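You operate a simulated robot arm through the tools that you are given. There is no shell and no other tool.

Carry out the task below with a simulated robot arm. There is one attempt and no reset: what you move stays moved.

JOB
Open the tank lid, fetch the cube marked "92" from the grey basket and set it in the grey tub on the sieve bench and shut the lid again. Put one of the pads from the black bench on the oven side of the wide bench. Put the hand pad on the black bench away on the front left of the wide bench. Fetch the felt block and set it on the top of the shelf scale. Take the white block from the front right of the wide bench and leave it on the top of the counter scale. Lift the clear cover open. Any order will do.

Only the result counts: the job must be done as asked and must still hold three seconds after the hand-in. Knocking over, shifting, dropping, spilling or breaking anything else fails it. A push-on lid holds only when it is set on centred and level and pressed home; a screw cap is set on level and turned clockwise until tight.

ROBOT AND FRAMES
A 6-joint arm with a four-finger gripper on a trunk, on a base that moves. Base frame: it is fixed to the floor where the robot stands at the start and does not move with it; the origin is under the middle of the robot, x ahead of it, y to its left, z up. Units: mm, rad, N and s.
With the tool pointing down near the work surface it reaches from about 160 to 920 mm from the robot's upright axis, wherever it stands. Its first joint turns from -2.897 to 2.897 rad. Places, roughly: clear cover [-2700, 1200, 900]; cube [-3750, -1250, 750]; felt block (5x5x4 cm) [-3100, 3600, 600]; front left of the wide bench [-3000, 1800, 900]; hand pad (6x5x5 cm) [-700, 2300, 900]; oven side of the wide bench [-3500, 1400, 900]; pad (6x5x4 cm) [-1000, 2800, 900]; tank lid [-3700, -1400, 900]; top of the counter scale [500, 4100, 900]; top of the shelf scale [-2400, 4300, 1000]; tub (29x21x9 cm) [-4200, -500, 800]; white block [-4000, 2750, 1000]. Payload 3.43 kg.
The tool frame sits at the grasp point between the pads (the TCP): z along the fingers, y along the line on which they close. The tips reach 30 mm beyond it. The gripper opens to 120 mm; its body begins 85 mm behind the TCP.
Orientation is told as [roll, pitch, yaw] about the base's x, y, z axes, in that order, counted from this pose: with the fingers straight down and closing along the base's y, the tool's x points along the base's -x, its y along +y and its z along -z.

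CONTROLS
- The arm moves only by the tool step_arm. Its argument "steps" is a list of rows, each a list of 3 entries, a list of its own where there are three numbers: the opening, from 0 (shut) to 1 (fully open), then the shift along the base's x, y, z in cm, then the turn, a rotation vector about the base's x, y, z in rad. In form: [[fingers, [x, y, z], [ax, ay, az]], ...]. A call has 1 to 20 rows; each row is the pose to reach, as a shift and turn from the pose commanded when the call began. Each row takes 0.2 s and may step no farther than 50 mm and 0.15 rad from the row before; otherwise, or with a gripper value out of range, the whole call is refused. Where a pose cannot be reached the arm comes as near as it can. A force on the tool above 40 N (or 10 N above the force at the start of the call, whichever is more), or a blocked arm, ends the call early, and 0.2 s more pass. The fingers move at their own pace (about 136.2 mm/s each) and stop on an object; they squeeze with about 20 N. The grip force told is the motor's: it shows also when the fingers shut on nothing. Time passes only in rows, and 0.2 s behind the last, so rows that repeat a pose let the fingers close. The reply holds the time, the measured pose of the TCP, the force on the tool along the base axes, the opening and the grip force, in the units named above and with some noise, with the torque about the TCP (base axes, N m) and any sound that the robot's microphone picked up.
- Cameras (640 x 400 px; columns grow to the right, rows downward): "scene" is now at [72.5, 182.4, 1512.6]; the picture's right is [-0.19, -0.98, 0.00], its down [-0.53, 0.10, -0.84] and it looks along [0.83, -0.16, -0.54] (base axes); focal length 259 px, centre (320, 200). "wrist" rides on the gripper at [71, -17, -121] in the tool frame; the picture's right is [0.23, 0.97, 0.00], its down [-0.81, 0.19, -0.55] and it looks along [-0.54, 0.13, 0.83] (tool axes); focal length 275 px, centre (320, 200). There is no depth. A picture from a camera that has moved, and an enlarged one, comes with that camera's place and axes in the base frame and with its lens. The place of the scene camera against the robot may be out by one fixed shift of up to 12 mm in any direction.
- grab_frame(camera): a new picture of that camera. It takes no simulated time.
- raise_lower(by): moves the trunk up (or, below 0, down) by that many mm; the arm and the scene camera ride with it, the base frame stays. It gives what a move gives, with no picture.
- steer(legs): drives the robot by 1 to 6 legs, each [ahead, left, turn to the left] in mm, mm and rad, along the robot's own axes; the way and the turn of a leg run together, so that a leg with both is an arc; at most 1500 mm and 3.142 rad a leg. The arm and the cameras ride along, it lands a little off, and it stops where it bumps. It gives what a move gives.
- aim_head(pan, tilt): turns the head with the scene camera to pan (to the left, within 2.094 rad either way) and tilt (down, from -0.506 to 1.204), counted from straight ahead of the robot. It gives what a move gives.
- zoom(camera, box): a new picture of the part [left, top, right, bottom] of that camera's present view, enlarged. It takes no simulated time.
- hand_in(): hands the job in; it is judged then, once.

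Places have to be worked out from the pictures, the camera data and where the tool is seen. Open the gripper and draw the arm clear of the work before you hand the job in, unless the task says otherwise.

The tools are called after ">>>" as name(argument=value, ...) on one line, values as JSON. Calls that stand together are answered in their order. step_arm: Moves the arm, as the interface text tells. Its arguments: {"type":"object","properties":{"steps":{"type":"array","items":{"type":"array"}}},"required":["steps"]} The other tools are called the same way: raise_lower (by) moves the trunk up or down; steer (legs) drives the base; aim_head (pan, tilt) turns the head that bears the scene camera; grab_frame (camera) takes a picture; zoom (camera, box) takes an enlarged picture of a part of a camera's view; hand_in () hands the job in.

At the start:

```text
time_s: 0.0
ee_pos: [516.5, -34.3, 1063.7]
ee_rot: [0.001, 0.001, 0.0]
force: [-0.1, -0.9, -0.3]
wrist_torque: [-0.03, 0.0, -0.02]
finger_gap: 119.9
grip_force: 0.1
trunk travel left (down, up): [-75.0, 465.0]
robot x, y, heading: [-0.4, 0.2, 0.003]
head pan, tilt (commanded): [-0.302, 0.682]
```

scene: 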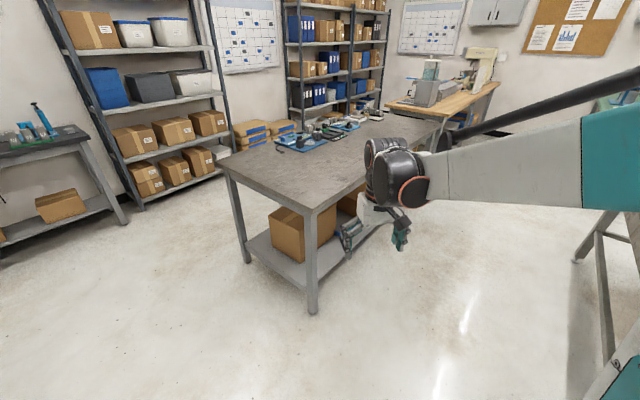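
wrist: 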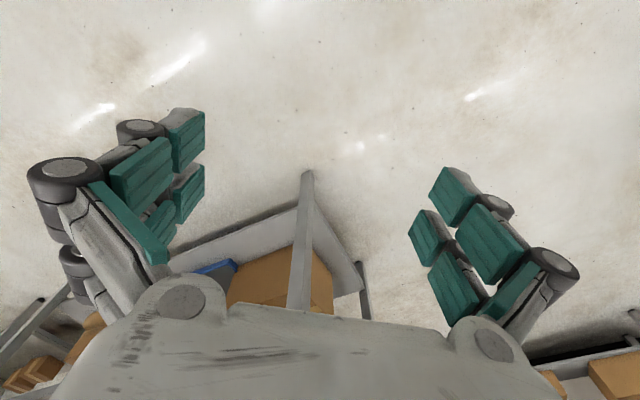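

I'm starting at the origin; the scene camera sees a bench ahead. I'll look around by panning the head to the left to see the areas the job names.

>>> aim_head(pan=1.2, tilt=0.3)

>>> grab_frame(camera="scene")

>>> aim_head(pan=2.09, tilt=0.3)

>>> grab_frame(camera="scene")

>>> aim_head(pan=-2.09, tilt=0.3)

>>> grab_frame(camera="scene")

```text
time_s: 1.6
ee_pos: [516.7, -35.5, 1063.3]
ee_rot: [0.001, 0.0, -0.001]
force: [-0.2, 0.6, 0.5]
wrist_torque: [-0.02, -0.02, 0.0]
finger_gap: 120.0
grip_force: 0.1
trunk travel left (down, up): [-75.0, 465.0]
robot x, y, heading: [-0.2, -4.4, 0.004]
head pan, tilt (commanded): [1.201, 0.3]
```

```text
taken
camera scene: at [18.6, 286.2, 1537.3], right [0.93, -0.36, 0.0], down [-0.11, -0.28, -0.96], along [0.35, 0.89, -0.3], focal length 259 px, centre (320, 200)
```

scene: 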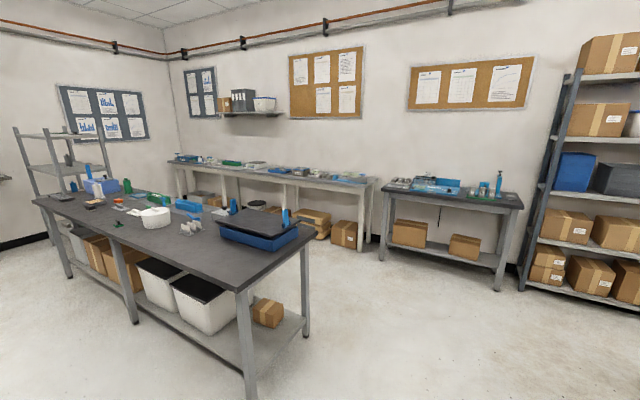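

```text
time_s: 2.8
ee_pos: [516.0, -35.5, 1063.9]
ee_rot: [0.001, 0.002, 0.0]
force: [0.3, -0.5, 0.4]
wrist_torque: [-0.01, -0.02, 0.02]
finger_gap: 120.0
grip_force: 0.0
trunk travel left (down, up): [-75.0, 465.0]
robot x, y, heading: [-0.0, -0.8, 0.001]
head pan, tilt (commanded): [2.089, 0.3]
```

```text
taken
camera scene: at [-61.4, 280.3, 1537.3], right [0.87, 0.49, 0.0], down [0.15, -0.26, -0.96], along [-0.47, 0.83, -0.3], focal length 259 px, centre (320, 200)
```

scene: 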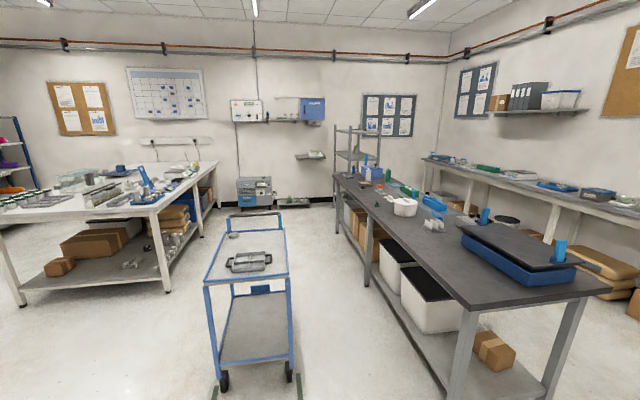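

```text
time_s: 6.2
ee_pos: [516.1, -34.1, 1064.4]
ee_rot: [0.0, 0.0, 0.001]
force: [-0.6, 0.5, -0.1]
wrist_torque: [-0.02, -0.01, 0.02]
finger_gap: 119.7
grip_force: 0.1
trunk travel left (down, up): [-75.0, 465.0]
robot x, y, heading: [-0.2, 0.8, -0.002]
head pan, tilt (commanded): [-2.089, 0.3]
```

```text
taken
camera scene: at [-61.4, 118.0, 1537.3], right [-0.87, 0.5, 0.0], down [0.15, 0.26, -0.96], along [-0.47, -0.83, -0.3], focal length 259 px, centre (320, 200)
```

scene: 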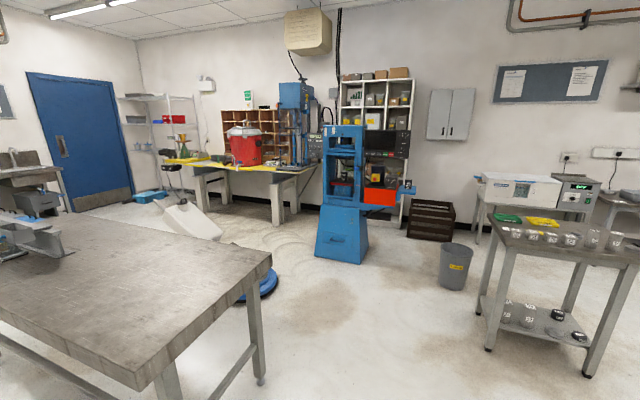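

The room is laid out diagonally: black bench ahead-left, white wide bench behind-left, sieve area behind. I'll turn in place to the left to look at the rest of the room.

>>> steer(legs=[[0, 0, 2.4]])

>>> aim_head(pan=0.0, tilt=0.3)

>>> grab_frame(camera="scene")

>>> aim_head(pan=0.9, tilt=0.3)

>>> grab_frame(camera="scene")

```text
time_s: 12.2
ee_pos: [-353.0, 378.1, 1064.6]
ee_rot: [0.001, 0.001, 2.388]
force: [-0.2, 0.1, 0.1]
wrist_torque: [-0.02, 0.02, -0.02]
finger_gap: 119.9
grip_force: 0.0
trunk travel left (down, up): [-75.0, 465.0]
robot x, y, heading: [-1.2, -1.2, 2.393]
head pan, tilt (commanded): [-2.089, 0.3]
```

```text
time_s: 14.2
ee_pos: [-354.0, 378.2, 1062.9]
ee_rot: [0.0, -0.001, 2.391]
force: [1.1, 0.2, 0.4]
wrist_torque: [0.02, 0.0, 0.0]
finger_gap: 120.2
grip_force: 0.1
trunk travel left (down, up): [-75.0, 465.0]
robot x, y, heading: [-1.7, -5.7, 2.389]
head pan, tilt (commanded): [0.0, 0.3]
```

```text
taken
camera scene: at [-185.8, -96.7, 1537.3], right [0.68, 0.73, 0.0], down [0.22, -0.2, -0.96], along [-0.7, 0.65, -0.3], focal length 259 px, centre (320, 200)
```

scene: 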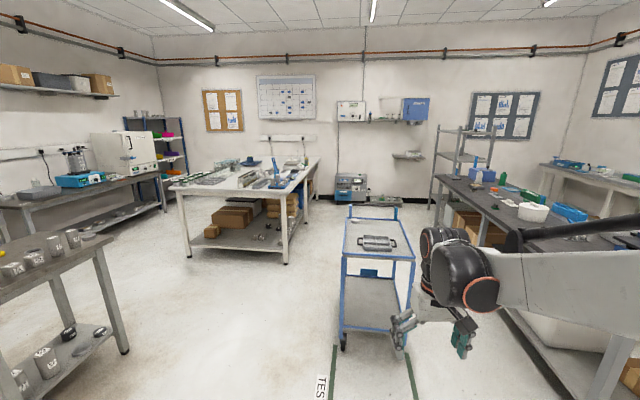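

```text
time_s: 15.4
ee_pos: [-354.3, 378.7, 1063.7]
ee_rot: [-0.001, 0.0, 2.39]
force: [-0.2, 0.4, 0.6]
wrist_torque: [0.0, 0.01, 0.03]
finger_gap: 120.0
grip_force: 0.1
trunk travel left (down, up): [-75.0, 465.0]
robot x, y, heading: [-0.7, -4.0, 2.391]
head pan, tilt (commanded): [0.901, 0.3]
```

```text
taken
camera scene: at [-210.0, -174.3, 1537.3], right [-0.15, 0.99, 0.0], down [0.29, 0.04, -0.96], along [-0.94, -0.14, -0.3], focal length 259 px, centre (320, 200)
```

scene: 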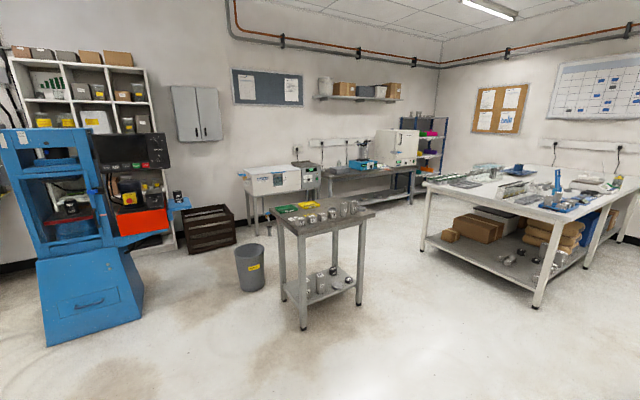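

I'll zoom into several regions from here to identify the objects.

>>> zoom(camera="scene", box=[220, 120, 440, 260])

>>> zoom(camera="scene", box=[420, 130, 640, 270])

>>> aim_head(pan=-0.2, tilt=0.3)

>>> zoom(camera="scene", box=[200, 100, 420, 240])

>>> zoom(camera="scene", box=[380, 100, 600, 240])

```text
2.86 times, centred on (330, 190) of scene
camera zoom: at [-210.0, -174.3, 1537.3], right [-0.15, 0.99, 0.0], down [0.29, 0.04, -0.96], along [-0.94, -0.14, -0.3], focal length 741 px, centre (291, 229)
```

zoom: 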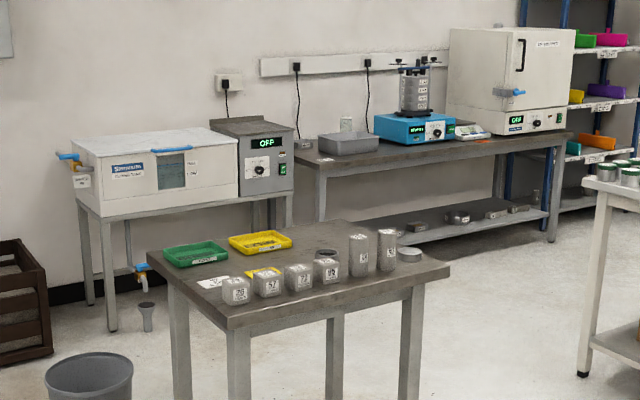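

```text
2.86 times, centred on (530, 200) of scene
camera zoom: at [-210.0, -174.3, 1537.3], right [-0.15, 0.99, 0.0], down [0.29, 0.04, -0.96], along [-0.94, -0.14, -0.3], focal length 741 px, centre (-280, 200)
```

zoom: 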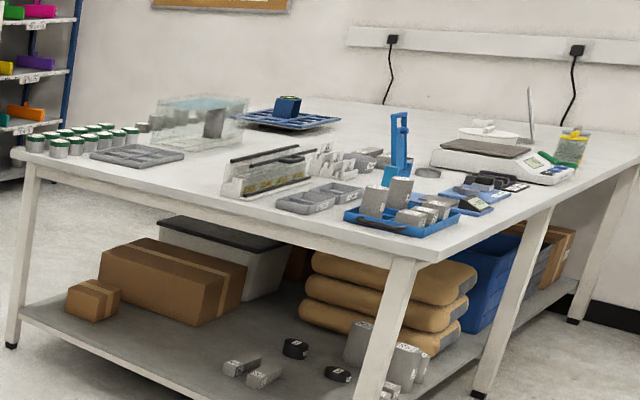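

```text
time_s: 16.8
ee_pos: [-354.7, 378.3, 1063.2]
ee_rot: [0.001, -0.001, 2.389]
force: [-0.2, -0.6, 0.3]
wrist_torque: [0.0, 0.01, 0.0]
finger_gap: 119.9
grip_force: 0.1
trunk travel left (down, up): [-75.0, 465.0]
robot x, y, heading: [0.7, -0.8, 2.387]
head pan, tilt (commanded): [-0.201, 0.3]
```

```text
2.86 times, centred on (310, 170) of scene
camera zoom: at [-171.8, -84.5, 1537.3], right [0.81, 0.58, 0.0], down [0.17, -0.24, -0.96], along [-0.55, 0.78, -0.3], focal length 741 px, centre (349, 286)
```

zoom: 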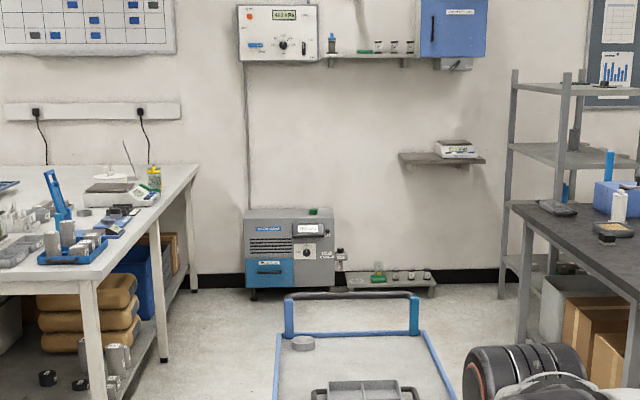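

```text
2.86 times, centred on (490, 170) of scene
camera zoom: at [-171.8, -84.5, 1537.3], right [0.81, 0.58, 0.0], down [0.17, -0.24, -0.96], along [-0.55, 0.78, -0.3], focal length 741 px, centre (-166, 286)
```

zoom: 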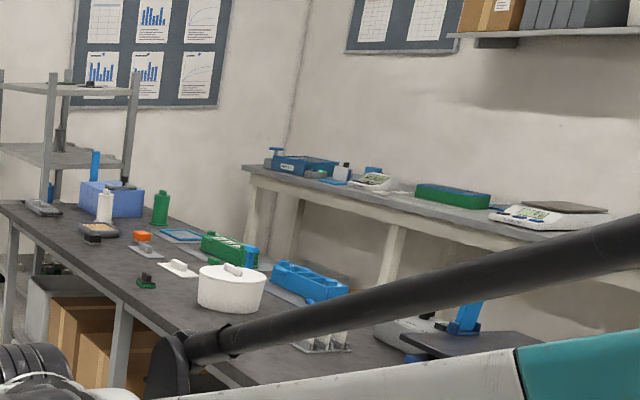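

I've located roughly everything: white wide bench, black bench, felt block on the pump unit, wall-shelf scale, counter scale, tank and sieve bench. I'll look down to learn the robot's footprint.

>>> aim_head(pan=0.6, tilt=1.2)

>>> grab_frame(camera="scene")

>>> aim_head(pan=-1.0, tilt=1.2)

>>> grab_frame(camera="scene")

```text
time_s: 18.0
ee_pos: [-353.2, 378.2, 1063.6]
ee_rot: [0.0, 0.0, 2.389]
force: [0.7, 0.9, 0.5]
wrist_torque: [-0.01, -0.02, 0.01]
finger_gap: 120.1
grip_force: 0.1
trunk travel left (down, up): [-75.0, 465.0]
robot x, y, heading: [-0.4, -0.2, 2.387]
head pan, tilt (commanded): [0.6, 1.201]
```

```text
taken
camera scene: at [-172.9, -152.1, 1465.2], right [0.15, 0.99, 0.0], down [0.92, -0.14, -0.36], along [-0.36, 0.06, -0.93], focal length 259 px, centre (320, 200)
```

scene: 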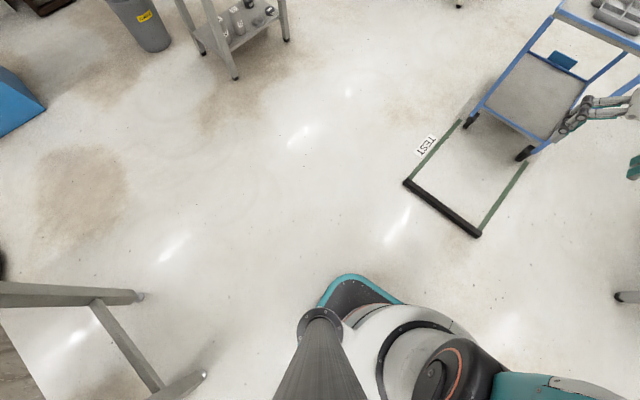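

```text
time_s: 19.6
ee_pos: [-353.6, 378.2, 1063.8]
ee_rot: [0.0, 0.001, 2.39]
force: [-0.2, 0.4, -0.2]
wrist_torque: [-0.01, 0.02, 0.0]
finger_gap: 119.9
grip_force: 0.1
trunk travel left (down, up): [-75.0, 465.0]
robot x, y, heading: [-1.6, 0.5, 2.391]
head pan, tilt (commanded): [-1.0, 1.201]
```

```text
taken
camera scene: at [-152.6, -117.2, 1465.1], right [0.78, 0.63, 0.0], down [0.59, -0.73, -0.36], along [-0.23, 0.28, -0.93], focal length 259 px, centre (320, 200)
```

scene: 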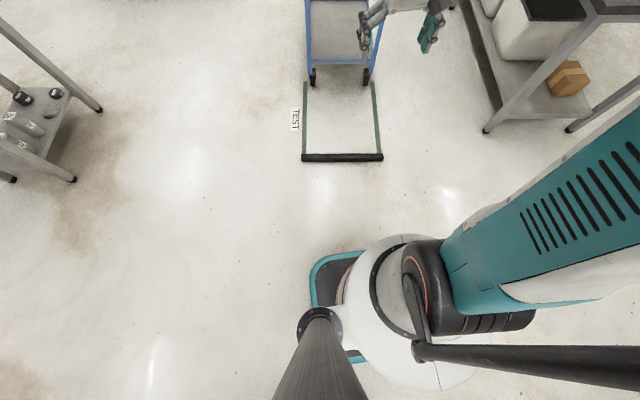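

The footprint appears about 500×500 mm. I'll align with the aisle direction (heading ≈2.24) and move to its mouth on the black bench side, then look.

>>> steer(legs=[[0, 0, -0.153], [500, -460, 0]])

>>> aim_head(pan=0.0, tilt=0.6)

>>> grab_frame(camera="scene")

>>> aim_head(pan=-0.7, tilt=0.5)

>>> grab_frame(camera="scene")

```text
time_s: 24.0
ee_pos: [-243.2, 1107.6, 1063.3]
ee_rot: [0.0, 0.0, 2.236]
force: [0.1, 0.9, 0.2]
wrist_torque: [0.03, -0.03, -0.03]
finger_gap: 120.1
grip_force: 0.1
trunk travel left (down, up): [-75.0, 465.0]
robot x, y, heading: [49.7, 679.7, 2.24]
head pan, tilt (commanded): [-1.0, 1.201]
```

```text
time_s: 25.3
ee_pos: [-243.3, 1107.2, 1063.9]
ee_rot: [0.0, 0.0, 2.237]
force: [-0.3, 0.1, 0.0]
wrist_torque: [-0.01, 0.0, 0.0]
finger_gap: 119.9
grip_force: 0.0
trunk travel left (down, up): [-75.0, 465.0]
robot x, y, heading: [49.5, 680.9, 2.239]
head pan, tilt (commanded): [0.0, 0.6]
```

```text
taken
camera scene: at [-145.6, 608.8, 1509.8], right [0.79, 0.62, 0.0], down [0.35, -0.44, -0.82], along [-0.51, 0.65, -0.57], focal length 259 px, centre (320, 200)
```

scene: 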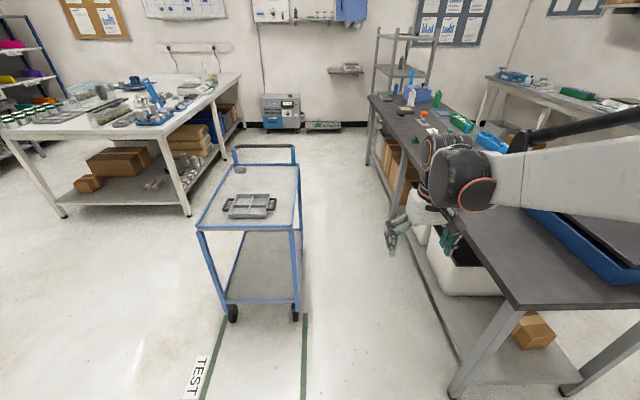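

```text
time_s: 26.4
ee_pos: [-243.0, 1108.5, 1065.5]
ee_rot: [0.0, -0.002, 2.236]
force: [-0.5, -0.2, -0.7]
wrist_torque: [0.03, 0.01, -0.01]
finger_gap: 119.9
grip_force: 0.0
trunk travel left (down, up): [-75.0, 465.0]
robot x, y, heading: [49.8, 676.5, 2.237]
head pan, tilt (commanded): [-0.7, 0.499]
```

```text
taken
camera scene: at [-131.9, 618.7, 1512.7], right [0.89, 0.46, 0.0], down [0.25, -0.48, -0.84], along [-0.39, 0.75, -0.54], focal length 259 px, centre (320, 200)
```

scene: 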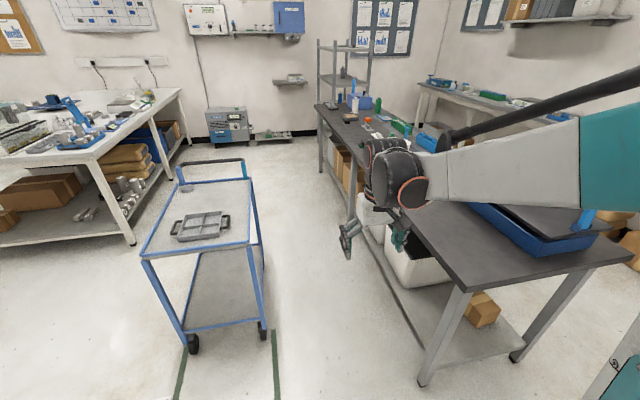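

The cart sits in the aisle with a gap of about 650 mm to the black bench. I'll shift slightly right and advance partway, then check the clearances.

>>> steer(legs=[[0, -45, 0], [700, 0, 0]])

>>> aim_head(pan=0.0, tilt=0.8)

>>> grab_frame(camera="scene")

>>> aim_head(pan=0.6, tilt=1.1)

>>> grab_frame(camera="scene")

```text
time_s: 30.7
ee_pos: [-641.1, 1690.6, 1063.7]
ee_rot: [0.0, -0.001, 2.233]
force: [0.3, 1.3, 0.2]
wrist_torque: [-0.01, -0.01, -0.01]
finger_gap: 119.9
grip_force: 0.1
trunk travel left (down, up): [-75.0, 465.0]
robot x, y, heading: [-347.1, 1258.4, 2.232]
head pan, tilt (commanded): [-0.7, 0.499]
```

```text
time_s: 31.8
ee_pos: [-641.2, 1693.4, 1064.3]
ee_rot: [-0.001, -0.001, 2.235]
force: [-0.4, 0.0, 0.6]
wrist_torque: [0.03, 0.0, 0.0]
finger_gap: 120.0
grip_force: 0.0
trunk travel left (down, up): [-75.0, 465.0]
robot x, y, heading: [-346.8, 1263.4, 2.236]
head pan, tilt (commanded): [0.0, 0.799]
```

```text
taken
camera scene: at [-524.5, 1200.5, 1502.5], right [0.92, 0.4, 0.0], down [0.25, -0.58, -0.78], along [-0.31, 0.71, -0.63], focal length 259 px, centre (320, 200)
```

scene: 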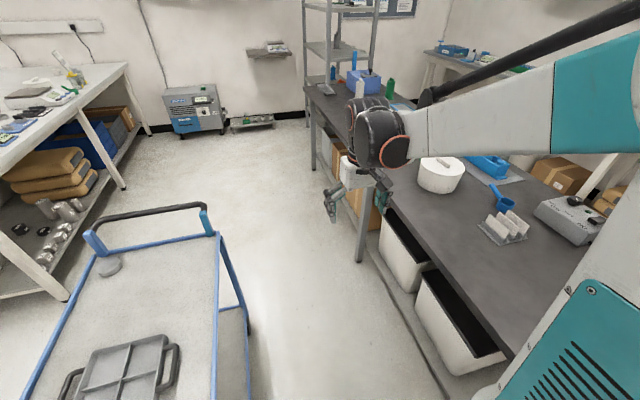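

```text
time_s: 32.8
ee_pos: [-641.7, 1691.7, 1063.5]
ee_rot: [0.002, 0.0, 2.233]
force: [0.6, 1.4, -0.1]
wrist_torque: [0.02, -0.01, 0.01]
finger_gap: 120.1
grip_force: 0.1
trunk travel left (down, up): [-75.0, 465.0]
robot x, y, heading: [-346.5, 1260.6, 2.237]
head pan, tilt (commanded): [0.6, 1.1]
```

```text
taken
camera scene: at [-524.1, 1200.7, 1502.6], right [0.92, 0.39, 0.0], down [0.25, -0.58, -0.78], along [-0.3, 0.71, -0.63], focal length 259 px, centre (320, 200)
```

scene: 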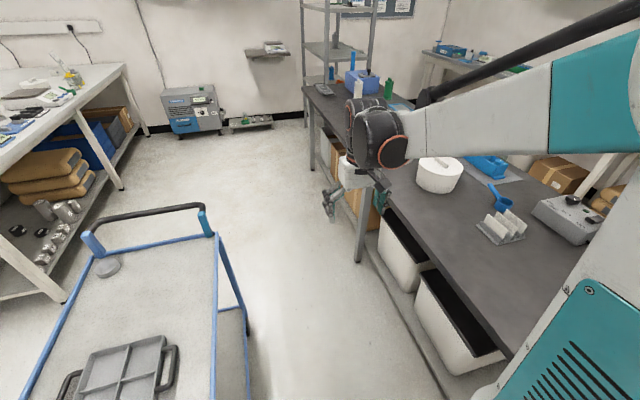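

The head was still moving when those pictures were taken, so I'll now take pictures only after each aim is finished. Taking a settled frame now.

>>> grab_frame(camera="scene")

```text
taken
camera scene: at [-524.1, 1200.7, 1502.6], right [0.92, 0.39, 0.0], down [0.25, -0.58, -0.78], along [-0.3, 0.71, -0.63], focal length 259 px, centre (320, 200)
```

scene: 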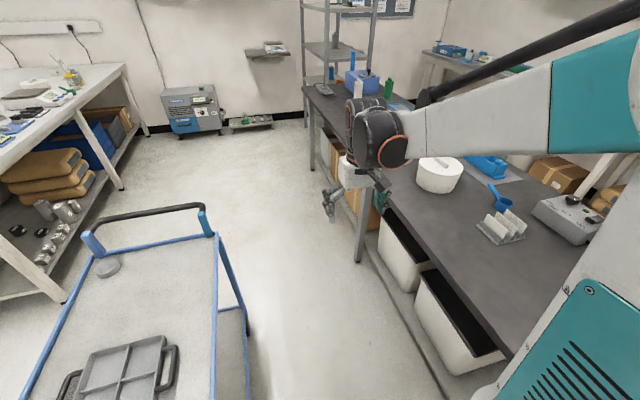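

The head still sits at pan ≈ -0.26. I'll repeat the aim command alone and check.

>>> aim_head(pan=0.3, tilt=0.9)

```text
time_s: 33.6
ee_pos: [-641.6, 1690.8, 1063.2]
ee_rot: [0.0, 0.0, 2.232]
force: [0.0, 1.3, -0.7]
wrist_torque: [0.04, 0.0, -0.01]
finger_gap: 120.0
grip_force: 0.1
trunk travel left (down, up): [-75.0, 465.0]
robot x, y, heading: [-352.8, 1258.5, 2.231]
head pan, tilt (commanded): [0.3, 0.901]
```

>>> grab_frame(camera="scene")

```text
taken
camera scene: at [-523.9, 1200.8, 1502.6], right [0.92, 0.39, 0.0], down [0.25, -0.58, -0.78], along [-0.3, 0.71, -0.63], focal length 259 px, centre (320, 200)
```

scene: 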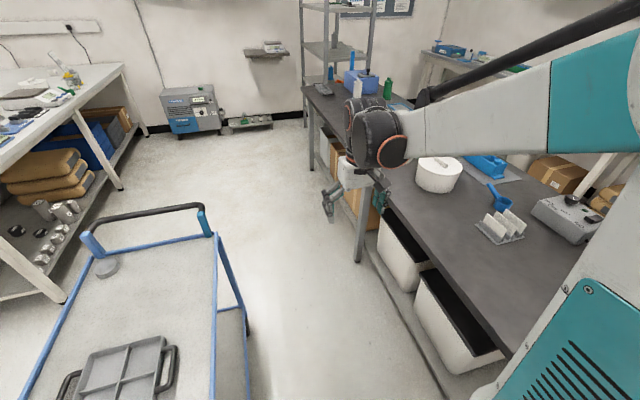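

The head seems jammed (perhaps against the arm link beside it). I'll try aiming up and left first.

>>> aim_head(pan=1.0, tilt=0.2)

```text
time_s: 34.7
ee_pos: [-640.1, 1690.5, 1063.6]
ee_rot: [0.001, 0.0, 2.234]
force: [0.9, -0.1, -0.2]
wrist_torque: [-0.01, -0.02, 0.02]
finger_gap: 119.8
grip_force: 0.1
trunk travel left (down, up): [-75.0, 465.0]
robot x, y, heading: [-352.4, 1259.6, 2.235]
head pan, tilt (commanded): [1.0, 0.201]
```

>>> grab_frame(camera="scene")

```text
taken
camera scene: at [-583.3, 1113.5, 1546.5], right [-0.09, 1.0, 0.0], down [0.2, 0.02, -0.98], along [-0.98, -0.09, -0.2], focal length 259 px, centre (320, 200)
```

scene: 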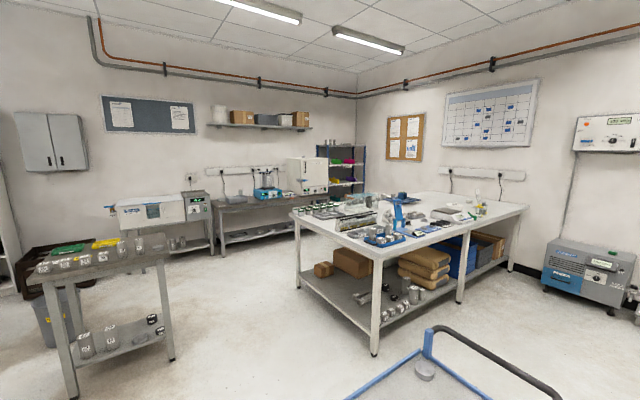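

The head is free again. From here I get a good view of the wide bench; I'll zoom on it and on the sieve bench.

>>> zoom(camera="scene", box=[280, 170, 540, 300])

>>> zoom(camera="scene", box=[100, 150, 360, 280])

>>> zoom(camera="scene", box=[380, 180, 540, 260])

```text
2.46 times, centred on (410, 235) of scene
camera zoom: at [-583.3, 1113.5, 1546.5], right [-0.09, 1.0, 0.0], down [0.2, 0.02, -0.98], along [-0.98, -0.09, -0.2], focal length 638 px, centre (98, 114)
```

zoom: 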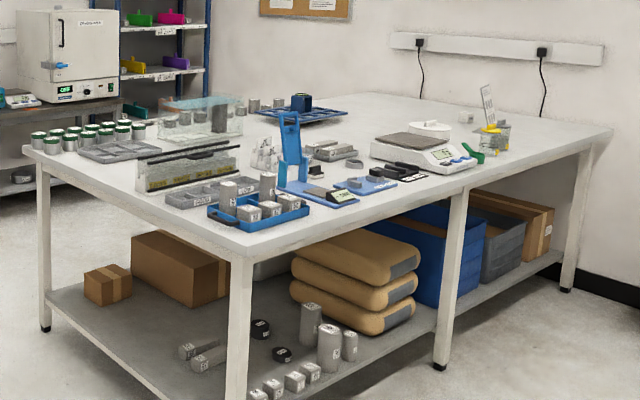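

```text
2.46 times, centred on (230, 215) of scene
camera zoom: at [-583.3, 1113.5, 1546.5], right [-0.09, 1.0, 0.0], down [0.2, 0.02, -0.98], along [-0.98, -0.09, -0.2], focal length 638 px, centre (542, 163)
```

zoom: 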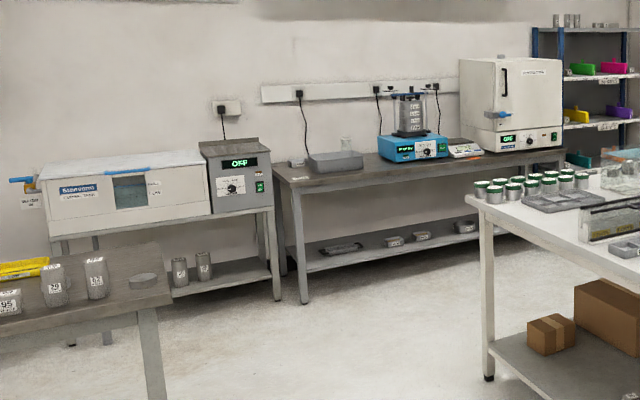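

```text
4.00 times, centred on (460, 220) of scene
camera zoom: at [-583.3, 1113.5, 1546.5], right [-0.09, 1.0, 0.0], down [0.2, 0.02, -0.98], along [-0.98, -0.09, -0.2], focal length 1037 px, centre (-240, 120)
```

zoom: 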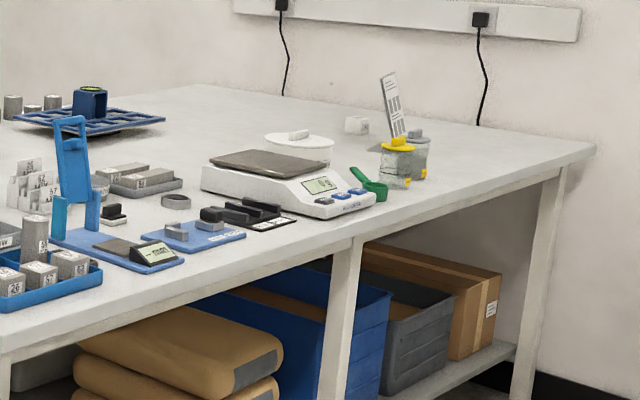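

The white block is behind the wide-bench scale; the benches seem about 850 mm high. The path ahead is clear between cart and bench, so I drive further up the aisle past the cart.

>>> steer(legs=[[1400, 0, 0]])

```text
time_s: 41.6
ee_pos: [-1500.3, 2790.7, 1064.0]
ee_rot: [0.001, 0.001, 2.232]
force: [0.0, 0.2, 0.4]
wrist_torque: [-0.01, 0.01, 0.03]
finger_gap: 120.0
grip_force: 0.1
trunk travel left (down, up): [-75.0, 465.0]
robot x, y, heading: [-1206.1, 2361.6, 2.234]
head pan, tilt (commanded): [1.0, 0.201]
```

I'm at about the middle of the black bench side. I'll raise the trunk for clearance and view, back off from the bench a little, and turn to face it.

>>> raise_lower(by=250)

>>> steer(legs=[[0, 180, 0], [0, 0, -1.567]])

>>> aim_head(pan=0.0, tilt=0.8)

```text
time_s: 44.2
ee_pos: [-1501.1, 2792.6, 1313.3]
ee_rot: [0.001, 0.0, 2.232]
force: [-0.2, -0.1, 0.5]
wrist_torque: [-0.02, 0.02, 0.0]
finger_gap: 119.9
grip_force: 0.0
trunk travel left (down, up): [-325.0, 215.0]
robot x, y, heading: [-1211.7, 2368.3, 2.236]
head pan, tilt (commanded): [1.0, 0.201]
```

```text
time_s: 49.5
ee_pos: [-925.9, 2545.1, 1313.4]
ee_rot: [-0.001, -0.001, 0.669]
force: [0.4, 0.2, 0.8]
wrist_torque: [0.0, 0.0, 0.0]
finger_gap: 120.2
grip_force: 0.0
trunk travel left (down, up): [-325.0, 215.0]
robot x, y, heading: [-1352.5, 2251.8, 0.673]
head pan, tilt (commanded): [1.0, 0.201]
```

```text
time_s: 50.8
ee_pos: [-924.5, 2544.8, 1314.3]
ee_rot: [0.0, -0.001, 0.669]
force: [-0.8, -0.1, -0.9]
wrist_torque: [0.02, 0.04, 0.0]
finger_gap: 120.4
grip_force: 0.1
trunk travel left (down, up): [-325.0, 215.0]
robot x, y, heading: [-1353.0, 2254.4, 0.67]
head pan, tilt (commanded): [0.0, 0.799]
```

>>> grab_frame(camera="scene")

>>> grab_frame(camera="wrist")

```text
taken
camera scene: at [-1423.9, 2445.4, 1743.0], right [0.62, -0.78, 0.0], down [-0.56, -0.45, -0.7], along [0.55, 0.43, -0.72], focal length 259 px, centre (320, 200)
```

scene: 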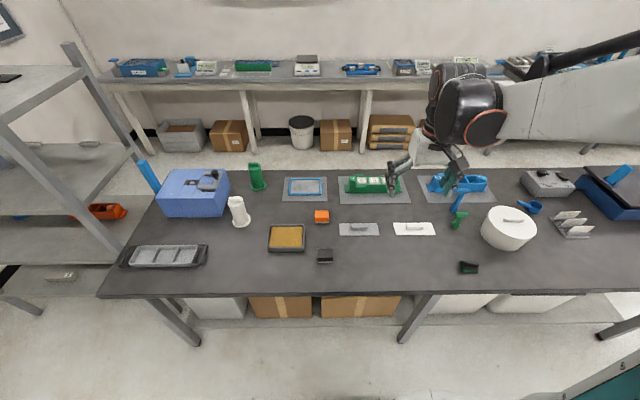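

```text
taken
camera wrist: at [-971.4, 2487.0, 1434.1], right [-0.78, 0.62, 0.0], down [0.52, 0.65, 0.55], along [0.34, 0.43, -0.83], focal length 275 px, centre (320, 200)
```

wrist: 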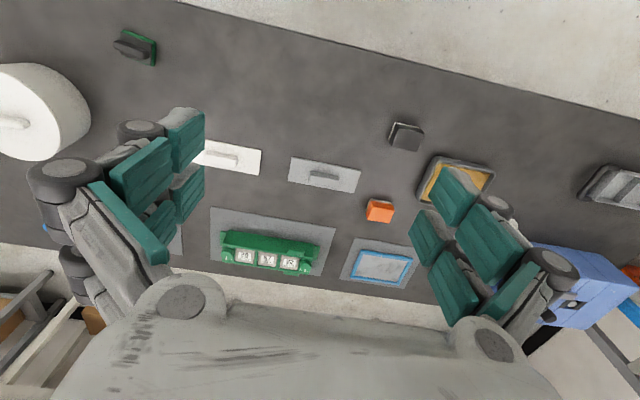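

The dark grey block at about (-980, 2770) matches "pad" and the green/black item at about (-690, 2320) matches "hand pad". Zooming in to verify.

>>> zoom(camera="scene", box=[260, 180, 420, 280])

>>> zoom(camera="scene", box=[400, 190, 560, 290])

>>> zoom(camera="wrist", box=[340, 90, 500, 190])

>>> zoom(camera="wrist", box=[80, 10, 200, 85])

```text
4.00 times, centred on (340, 230) of scene
camera zoom: at [-1423.9, 2445.4, 1743.0], right [0.62, -0.78, 0.0], down [-0.56, -0.45, -0.7], along [0.55, 0.43, -0.72], focal length 1037 px, centre (240, 80)
```

zoom: 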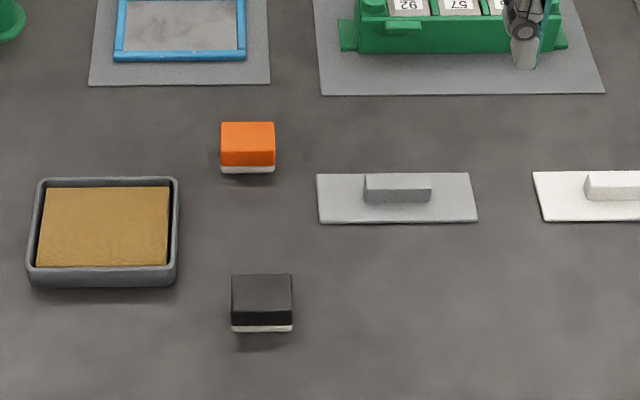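

```text
4.00 times, centred on (480, 240) of scene
camera zoom: at [-1423.9, 2445.4, 1743.0], right [0.62, -0.78, 0.0], down [-0.56, -0.45, -0.7], along [0.55, 0.43, -0.72], focal length 1037 px, centre (-320, 40)
```

zoom: 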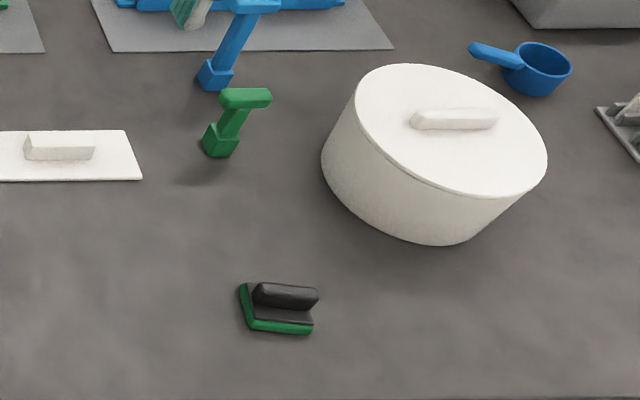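

```text
4.00 times, centred on (420, 140) of wrist
camera zoom: at [-971.4, 2487.0, 1434.1], right [-0.78, 0.62, 0.0], down [0.52, 0.65, 0.55], along [0.34, 0.43, -0.83], focal length 1101 px, centre (-80, 440)
```

zoom: 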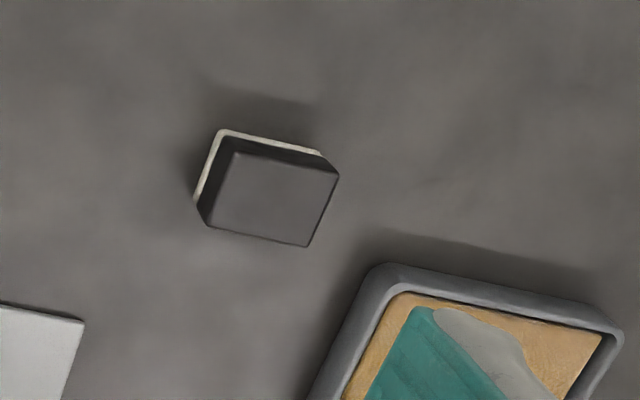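

```text
5.33 times, centred on (140, 48) of wrist
camera zoom: at [-971.4, 2487.0, 1434.1], right [-0.78, 0.62, 0.0], down [0.52, 0.65, 0.55], along [0.34, 0.43, -0.83], focal length 1468 px, centre (1280, 1013)
```

zoom: 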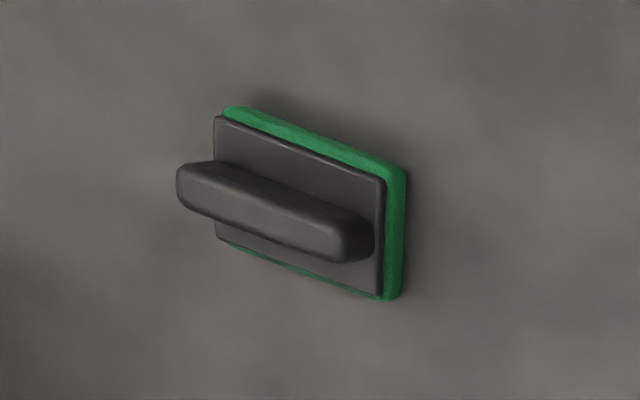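

Both identified: two felt-bottomed pads (orange, black) and the green/black hand pad, whose long side runs nearly along the tool's closing direction. I'll move the gripper above the hand pad and re-look.

>>> step_arm(steps=[[1, [2.4, -2.3, 0], [0, 0, 0]], [1, [4.8, -4.6, 0], [0, 0, 0]], [1, [7.2, -6.9, -1.5], [0, 0, 0]], [1, [9.6, -9.2, -4], [0, 0, 0]], [1, [12, -11.5, -7], [0, 0, -0.03]], [1, [14.4, -13.8, -10], [0, 0, -0.067]], [1, [16.8, -16.1, -13], [0, 0, -0.067]], [1, [19.2, -18.4, -16], [0, 0, -0.067]], [1, [21.6, -20.7, -19], [0, 0, -0.067]], [1, [24, -23, -22], [0, 0, -0.067]], [1, [24, -23, -22], [0, 0, -0.067]]])

>>> grab_frame(camera="wrist")

```text
time_s: 53.2
ee_pos: [-685.6, 2313.9, 1093.7]
ee_rot: [0.001, 0.001, 0.603]
force: [-0.4, 0.5, 1.1]
wrist_torque: [0.0, -0.03, 0.0]
finger_gap: 119.8
grip_force: 0.0
trunk travel left (down, up): [-325.0, 215.0]
robot x, y, heading: [-1349.5, 2254.5, 0.663]
head pan, tilt (commanded): [0.0, 0.799]
```

```text
taken
camera wrist: at [-735.1, 2259.4, 1214.3], right [-0.74, 0.67, 0.0], down [0.56, 0.62, 0.55], along [0.37, 0.41, -0.83], focal length 275 px, centre (320, 200)
```

wrist: 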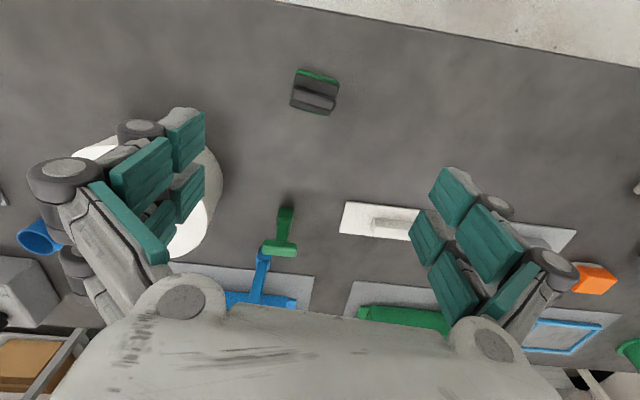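

The hand pad is nearly straight below the gripper. Zooming to refine centre and orientation.

>>> zoom(camera="wrist", box=[270, 55, 366, 115])

```text
6.67 times, centred on (318, 85) of wrist
camera zoom: at [-735.1, 2259.4, 1214.3], right [-0.74, 0.67, 0.0], down [0.56, 0.62, 0.55], along [0.37, 0.41, -0.83], focal length 1835 px, centre (333, 967)
```

zoom: 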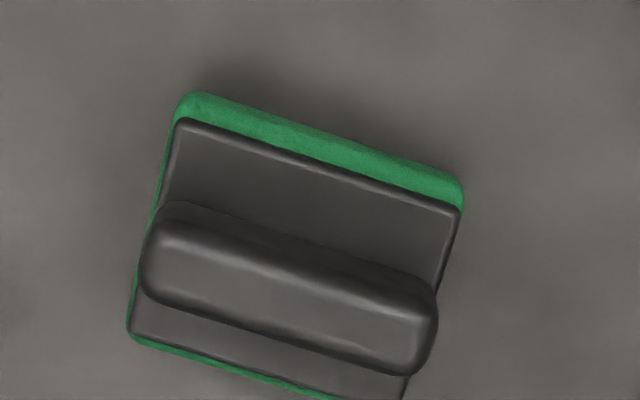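

The pad's long side points at about 2.12 rad, so I trim the yaw and move 9 mm in x while descending partway, then look again for the height.

>>> step_arm(steps=[[1, [0.9, 0, -4], [0, 0, -0.053]], [1, [0.9, 0, -8], [0, 0, -0.053]], [1, [0.9, 0, -12], [0, 0, -0.053]], [1, [0.9, 0, -12], [0, 0, -0.053]]])

>>> grab_frame(camera="wrist")

```text
time_s: 54.2
ee_pos: [-674.5, 2313.1, 975.1]
ee_rot: [0.0, -0.001, 0.55]
force: [-0.6, -0.3, 0.6]
wrist_torque: [0.01, -0.02, 0.0]
finger_gap: 119.8
grip_force: 0.1
trunk travel left (down, up): [-325.0, 215.0]
robot x, y, heading: [-1354.5, 2254.7, 0.672]
head pan, tilt (commanded): [0.0, 0.799]
```

```text
taken
camera wrist: at [-728.2, 2261.8, 1095.0], right [-0.7, 0.71, 0.0], down [0.59, 0.59, 0.55], along [0.39, 0.39, -0.83], focal length 275 px, centre (320, 200)
```

wrist: 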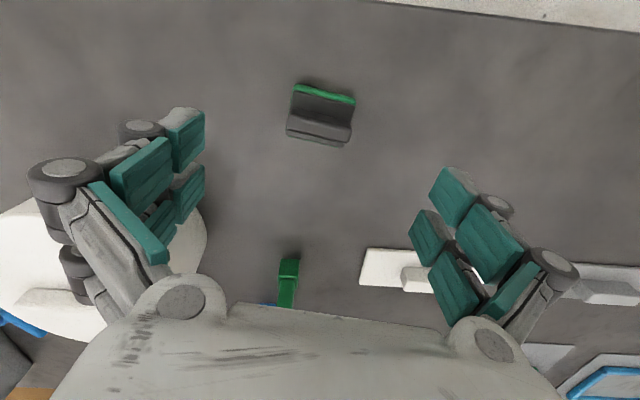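

>>> zoom(camera="wrist", box=[256, 70, 384, 150])

```text
5.00 times, centred on (320, 110) of wrist
camera zoom: at [-728.2, 2261.8, 1095.0], right [-0.7, 0.71, 0.0], down [0.59, 0.59, 0.55], along [0.39, 0.39, -0.83], focal length 1376 px, centre (320, 650)
```

zoom: 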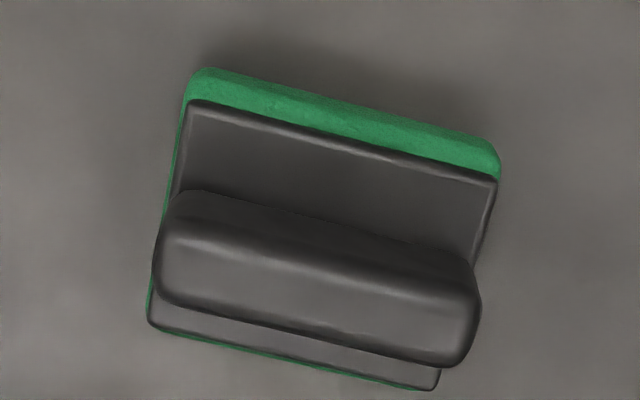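

Estimates put the bench top around 815–830 mm. I'll centre the gripper over the pad and descend gently, watching the force.

>>> step_arm(steps=[[1, [0.2, 0.4, -3.5], [0, 0, 0]], [1, [0.2, 0.4, -7], [0, 0, 0]], [1, [0.2, 0.4, -10], [0, 0, 0]], [1, [0.2, 0.4, -10], [0, 0, 0]]])

>>> grab_frame(camera="wrist")

>>> grab_frame(camera="scene")

```text
time_s: 55.2
ee_pos: [-674.3, 2317.4, 874.2]
ee_rot: [-0.001, -0.001, 0.55]
force: [0.2, 0.9, 0.2]
wrist_torque: [0.01, 0.0, 0.02]
finger_gap: 119.9
grip_force: 0.1
trunk travel left (down, up): [-325.0, 215.0]
robot x, y, heading: [-1350.5, 2254.0, 0.666]
head pan, tilt (commanded): [0.0, 0.799]
```

```text
taken
camera wrist: at [-726.5, 2266.1, 993.8], right [-0.7, 0.71, 0.0], down [0.59, 0.59, 0.55], along [0.39, 0.39, -0.83], focal length 275 px, centre (320, 200)
```

wrist: 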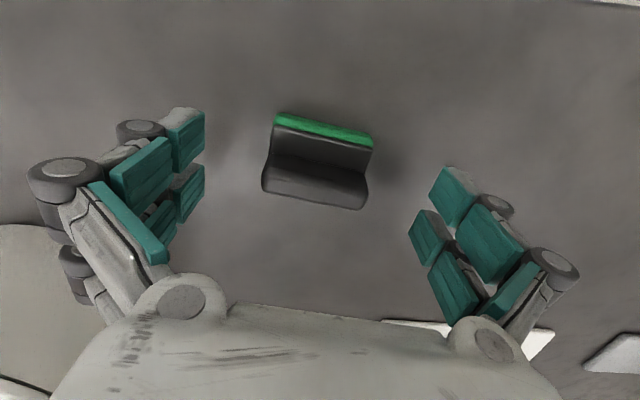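

```text
taken
camera scene: at [-1423.7, 2445.3, 1743.0], right [0.62, -0.78, 0.0], down [-0.56, -0.44, -0.7], along [0.55, 0.43, -0.72], focal length 259 px, centre (320, 200)
```

scene: 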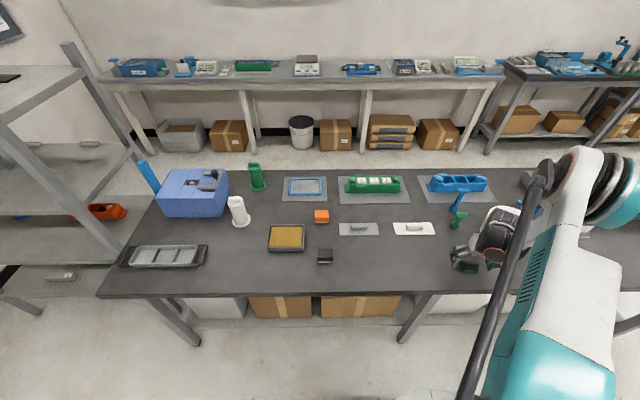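

The pad sits centred between the open fingers, felt edge around z≈838. I'll go down another 8 mm and close.

>>> step_arm(steps=[[1, [0, 0, -0.5], [0, 0, 0]], [1, [0, 0, -0.9], [0, 0, 0]], [1, [0, 0, -0.9], [0, 0, 0]], [0, [0, 0, -0.9], [0, 0, 0]], [0, [0, 0, -0.9], [0, 0, 0]], [0, [0, 0, -0.9], [0, 0, 0]], [0, [0, 0, -0.9], [0, 0, 0]], [0, [0, 0, -0.9], [0, 0, 0]]])

>>> grab_frame(camera="wrist")

```text
time_s: 56.4
ee_pos: [-675.5, 2319.5, 867.5]
ee_rot: [-0.001, -0.001, 0.55]
force: [-5.4, 0.8, 27.0]
wrist_torque: [0.28, 0.56, 0.03]
finger_gap: 55.6
grip_force: 20.2
trunk travel left (down, up): [-325.0, 215.0]
robot x, y, heading: [-1351.5, 2249.9, 0.667]
head pan, tilt (commanded): [0.0, 0.799]
stopped in row 6: the force on the tool passed its limit at 46 N (the readings are from after the stop); the commanded pose is now the measured one
```

```text
taken
camera wrist: at [-728.3, 2266.8, 988.9], right [-0.7, 0.71, 0.0], down [0.59, 0.59, 0.55], along [0.39, 0.39, -0.83], focal length 275 px, centre (320, 200)
```

wrist: 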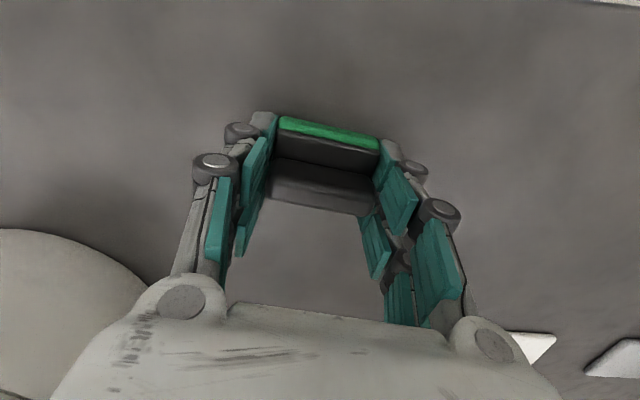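

Gripped at 55.6 mm (fingertips touched the bench). Now I lift gently and check the grasp.

>>> step_arm(steps=[[0, [0, 0, 0.5], [0, 0, 0]], [0, [0, 0, 2], [0, 0, 0]], [0, [0, 0, 5], [0, 0, 0]], [0, [0, 0, 10], [0, 0, 0]], [0, [0, 0, 14], [0, 0, 0]], [0, [0, 0, 18], [0, 0, 0]], [0, [0, 0, 18], [0, 0, 0]]])

>>> grab_frame(camera="wrist")

```text
time_s: 58.0
ee_pos: [-673.4, 2319.3, 1047.0]
ee_rot: [0.0, -0.001, 0.551]
force: [0.4, 0.2, -0.7]
wrist_torque: [0.01, 0.01, -0.02]
finger_gap: 55.5
grip_force: 19.8
trunk travel left (down, up): [-325.0, 215.0]
robot x, y, heading: [-1349.9, 2248.2, 0.665]
head pan, tilt (commanded): [0.0, 0.799]
```

```text
taken
camera wrist: at [-726.4, 2267.7, 1166.6], right [-0.7, 0.71, 0.0], down [0.59, 0.59, 0.55], along [0.39, 0.39, -0.83], focal length 275 px, centre (320, 200)
```

wrist: 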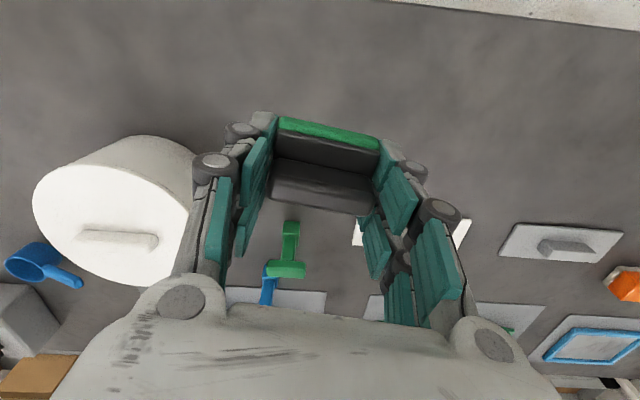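

The hand pad is held. I'll retract the arm to a compact carry pose before turning to the wide bench.

>>> step_arm(steps=[[0, [0, 0, 5], [0, 0, 0]], [0, [-1, 0.6, 9.8], [0, 0, 0]], [0, [-4, 2.6, 13], [0, 0, 0]], [0, [-8, 5.2, 15], [0, 0, 0]], [0, [-12, 7.7, 16.5], [0, 0, 0]], [0, [-16, 10.3, 18], [0, 0, 0.05]], [0, [-20, 12.9, 19.5], [0, 0, 0.1]], [0, [-24, 15.4, 21], [0, 0, 0.116]], [0, [-28, 18, 22.5], [0, 0, 0.116]], [0, [-32, 20.6, 24], [0, 0, 0.116]], [0, [-32, 20.6, 24], [0, 0, 0.116]]])

```text
refused: row 4 steps farther than a row can; nothing moved
```

>>> step_arm(steps=[[0, [0, 0, 4.8], [0, 0, 0]], [0, [-0.5, 0.3, 9.4], [0, 0, 0]], [0, [-3, 2, 13], [0, 0, 0]], [0, [-6.5, 4.2, 15], [0, 0, 0]], [0, [-10.2, 6.6, 16.5], [0, 0, 0]], [0, [-13.9, 9, 18], [0, 0, 0.05]], [0, [-17.6, 11.4, 19.5], [0, 0, 0.1]], [0, [-21.3, 13.8, 21], [0, 0, 0.116]], [0, [-25, 16.2, 22.5], [0, 0, 0.116]], [0, [-28.7, 18.6, 24], [0, 0, 0.116]], [0, [-32, 20.6, 24.5], [0, 0, 0.116]], [0, [-32, 20.6, 24.5], [0, 0, 0.116]]])

```text
time_s: 60.6
ee_pos: [-992.0, 2525.1, 1289.9]
ee_rot: [-0.001, 0.0, 0.665]
force: [-0.5, -0.1, -0.4]
wrist_torque: [0.0, 0.01, 0.01]
finger_gap: 55.5
grip_force: 19.6
trunk travel left (down, up): [-325.0, 215.0]
robot x, y, heading: [-1352.8, 2252.5, 0.667]
head pan, tilt (commanded): [0.0, 0.799]
```

Now I turn left and drive diagonally across the aisle toward the wide bench, then face it.

>>> steer(legs=[[0, 0, 1.571], [620, 400, 0], [0, 0, 1.571]])

>>> aim_head(pan=0.0, tilt=0.65)

```text
time_s: 72.2
ee_pos: [-2408.7, 2223.3, 1290.9]
ee_rot: [0.0, 0.0, -2.486]
force: [-0.3, -0.7, -0.9]
wrist_torque: [0.02, -0.01, 0.05]
finger_gap: 55.3
grip_force: 20.1
trunk travel left (down, up): [-325.0, 215.0]
robot x, y, heading: [-2048.1, 2491.8, -2.48]
head pan, tilt (commanded): [0.0, 0.799]
```

```text
time_s: 73.0
ee_pos: [-2409.2, 2222.2, 1291.0]
ee_rot: [0.0, -0.003, -2.487]
force: [0.0, -0.5, -1.5]
wrist_torque: [0.0, -0.01, -0.03]
finger_gap: 55.2
grip_force: 20.3
trunk travel left (down, up): [-325.0, 215.0]
robot x, y, heading: [-2048.3, 2495.0, -2.481]
head pan, tilt (commanded): [0.0, 0.649]
```

>>> grab_frame(camera="scene")

>>> grab_frame(camera="wrist")

```text
taken
camera scene: at [-1973.5, 2293.3, 1755.5], right [-0.61, 0.79, 0.0], down [0.48, 0.37, -0.8], along [-0.63, -0.49, -0.61], focal length 259 px, centre (320, 200)
```

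scene: 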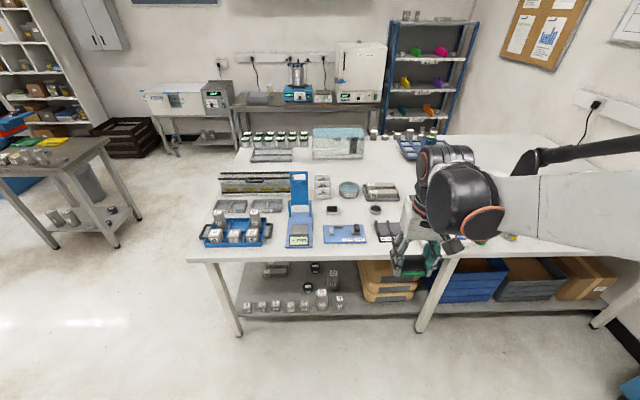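

```text
taken
camera wrist: at [-2363.6, 2279.8, 1411.1], right [0.78, -0.63, 0.0], down [-0.52, -0.65, 0.55], along [-0.35, -0.43, -0.83], focal length 275 px, centre (320, 200)
```

wrist: 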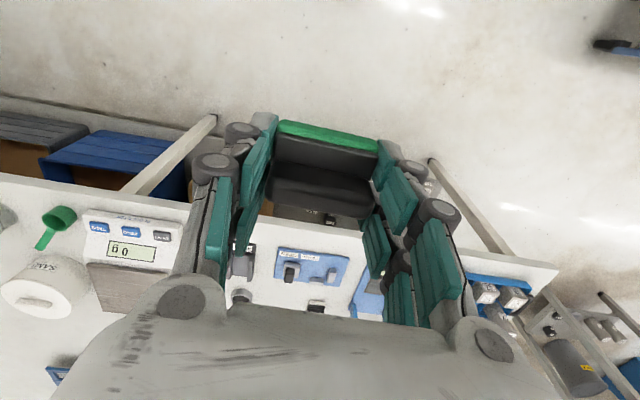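

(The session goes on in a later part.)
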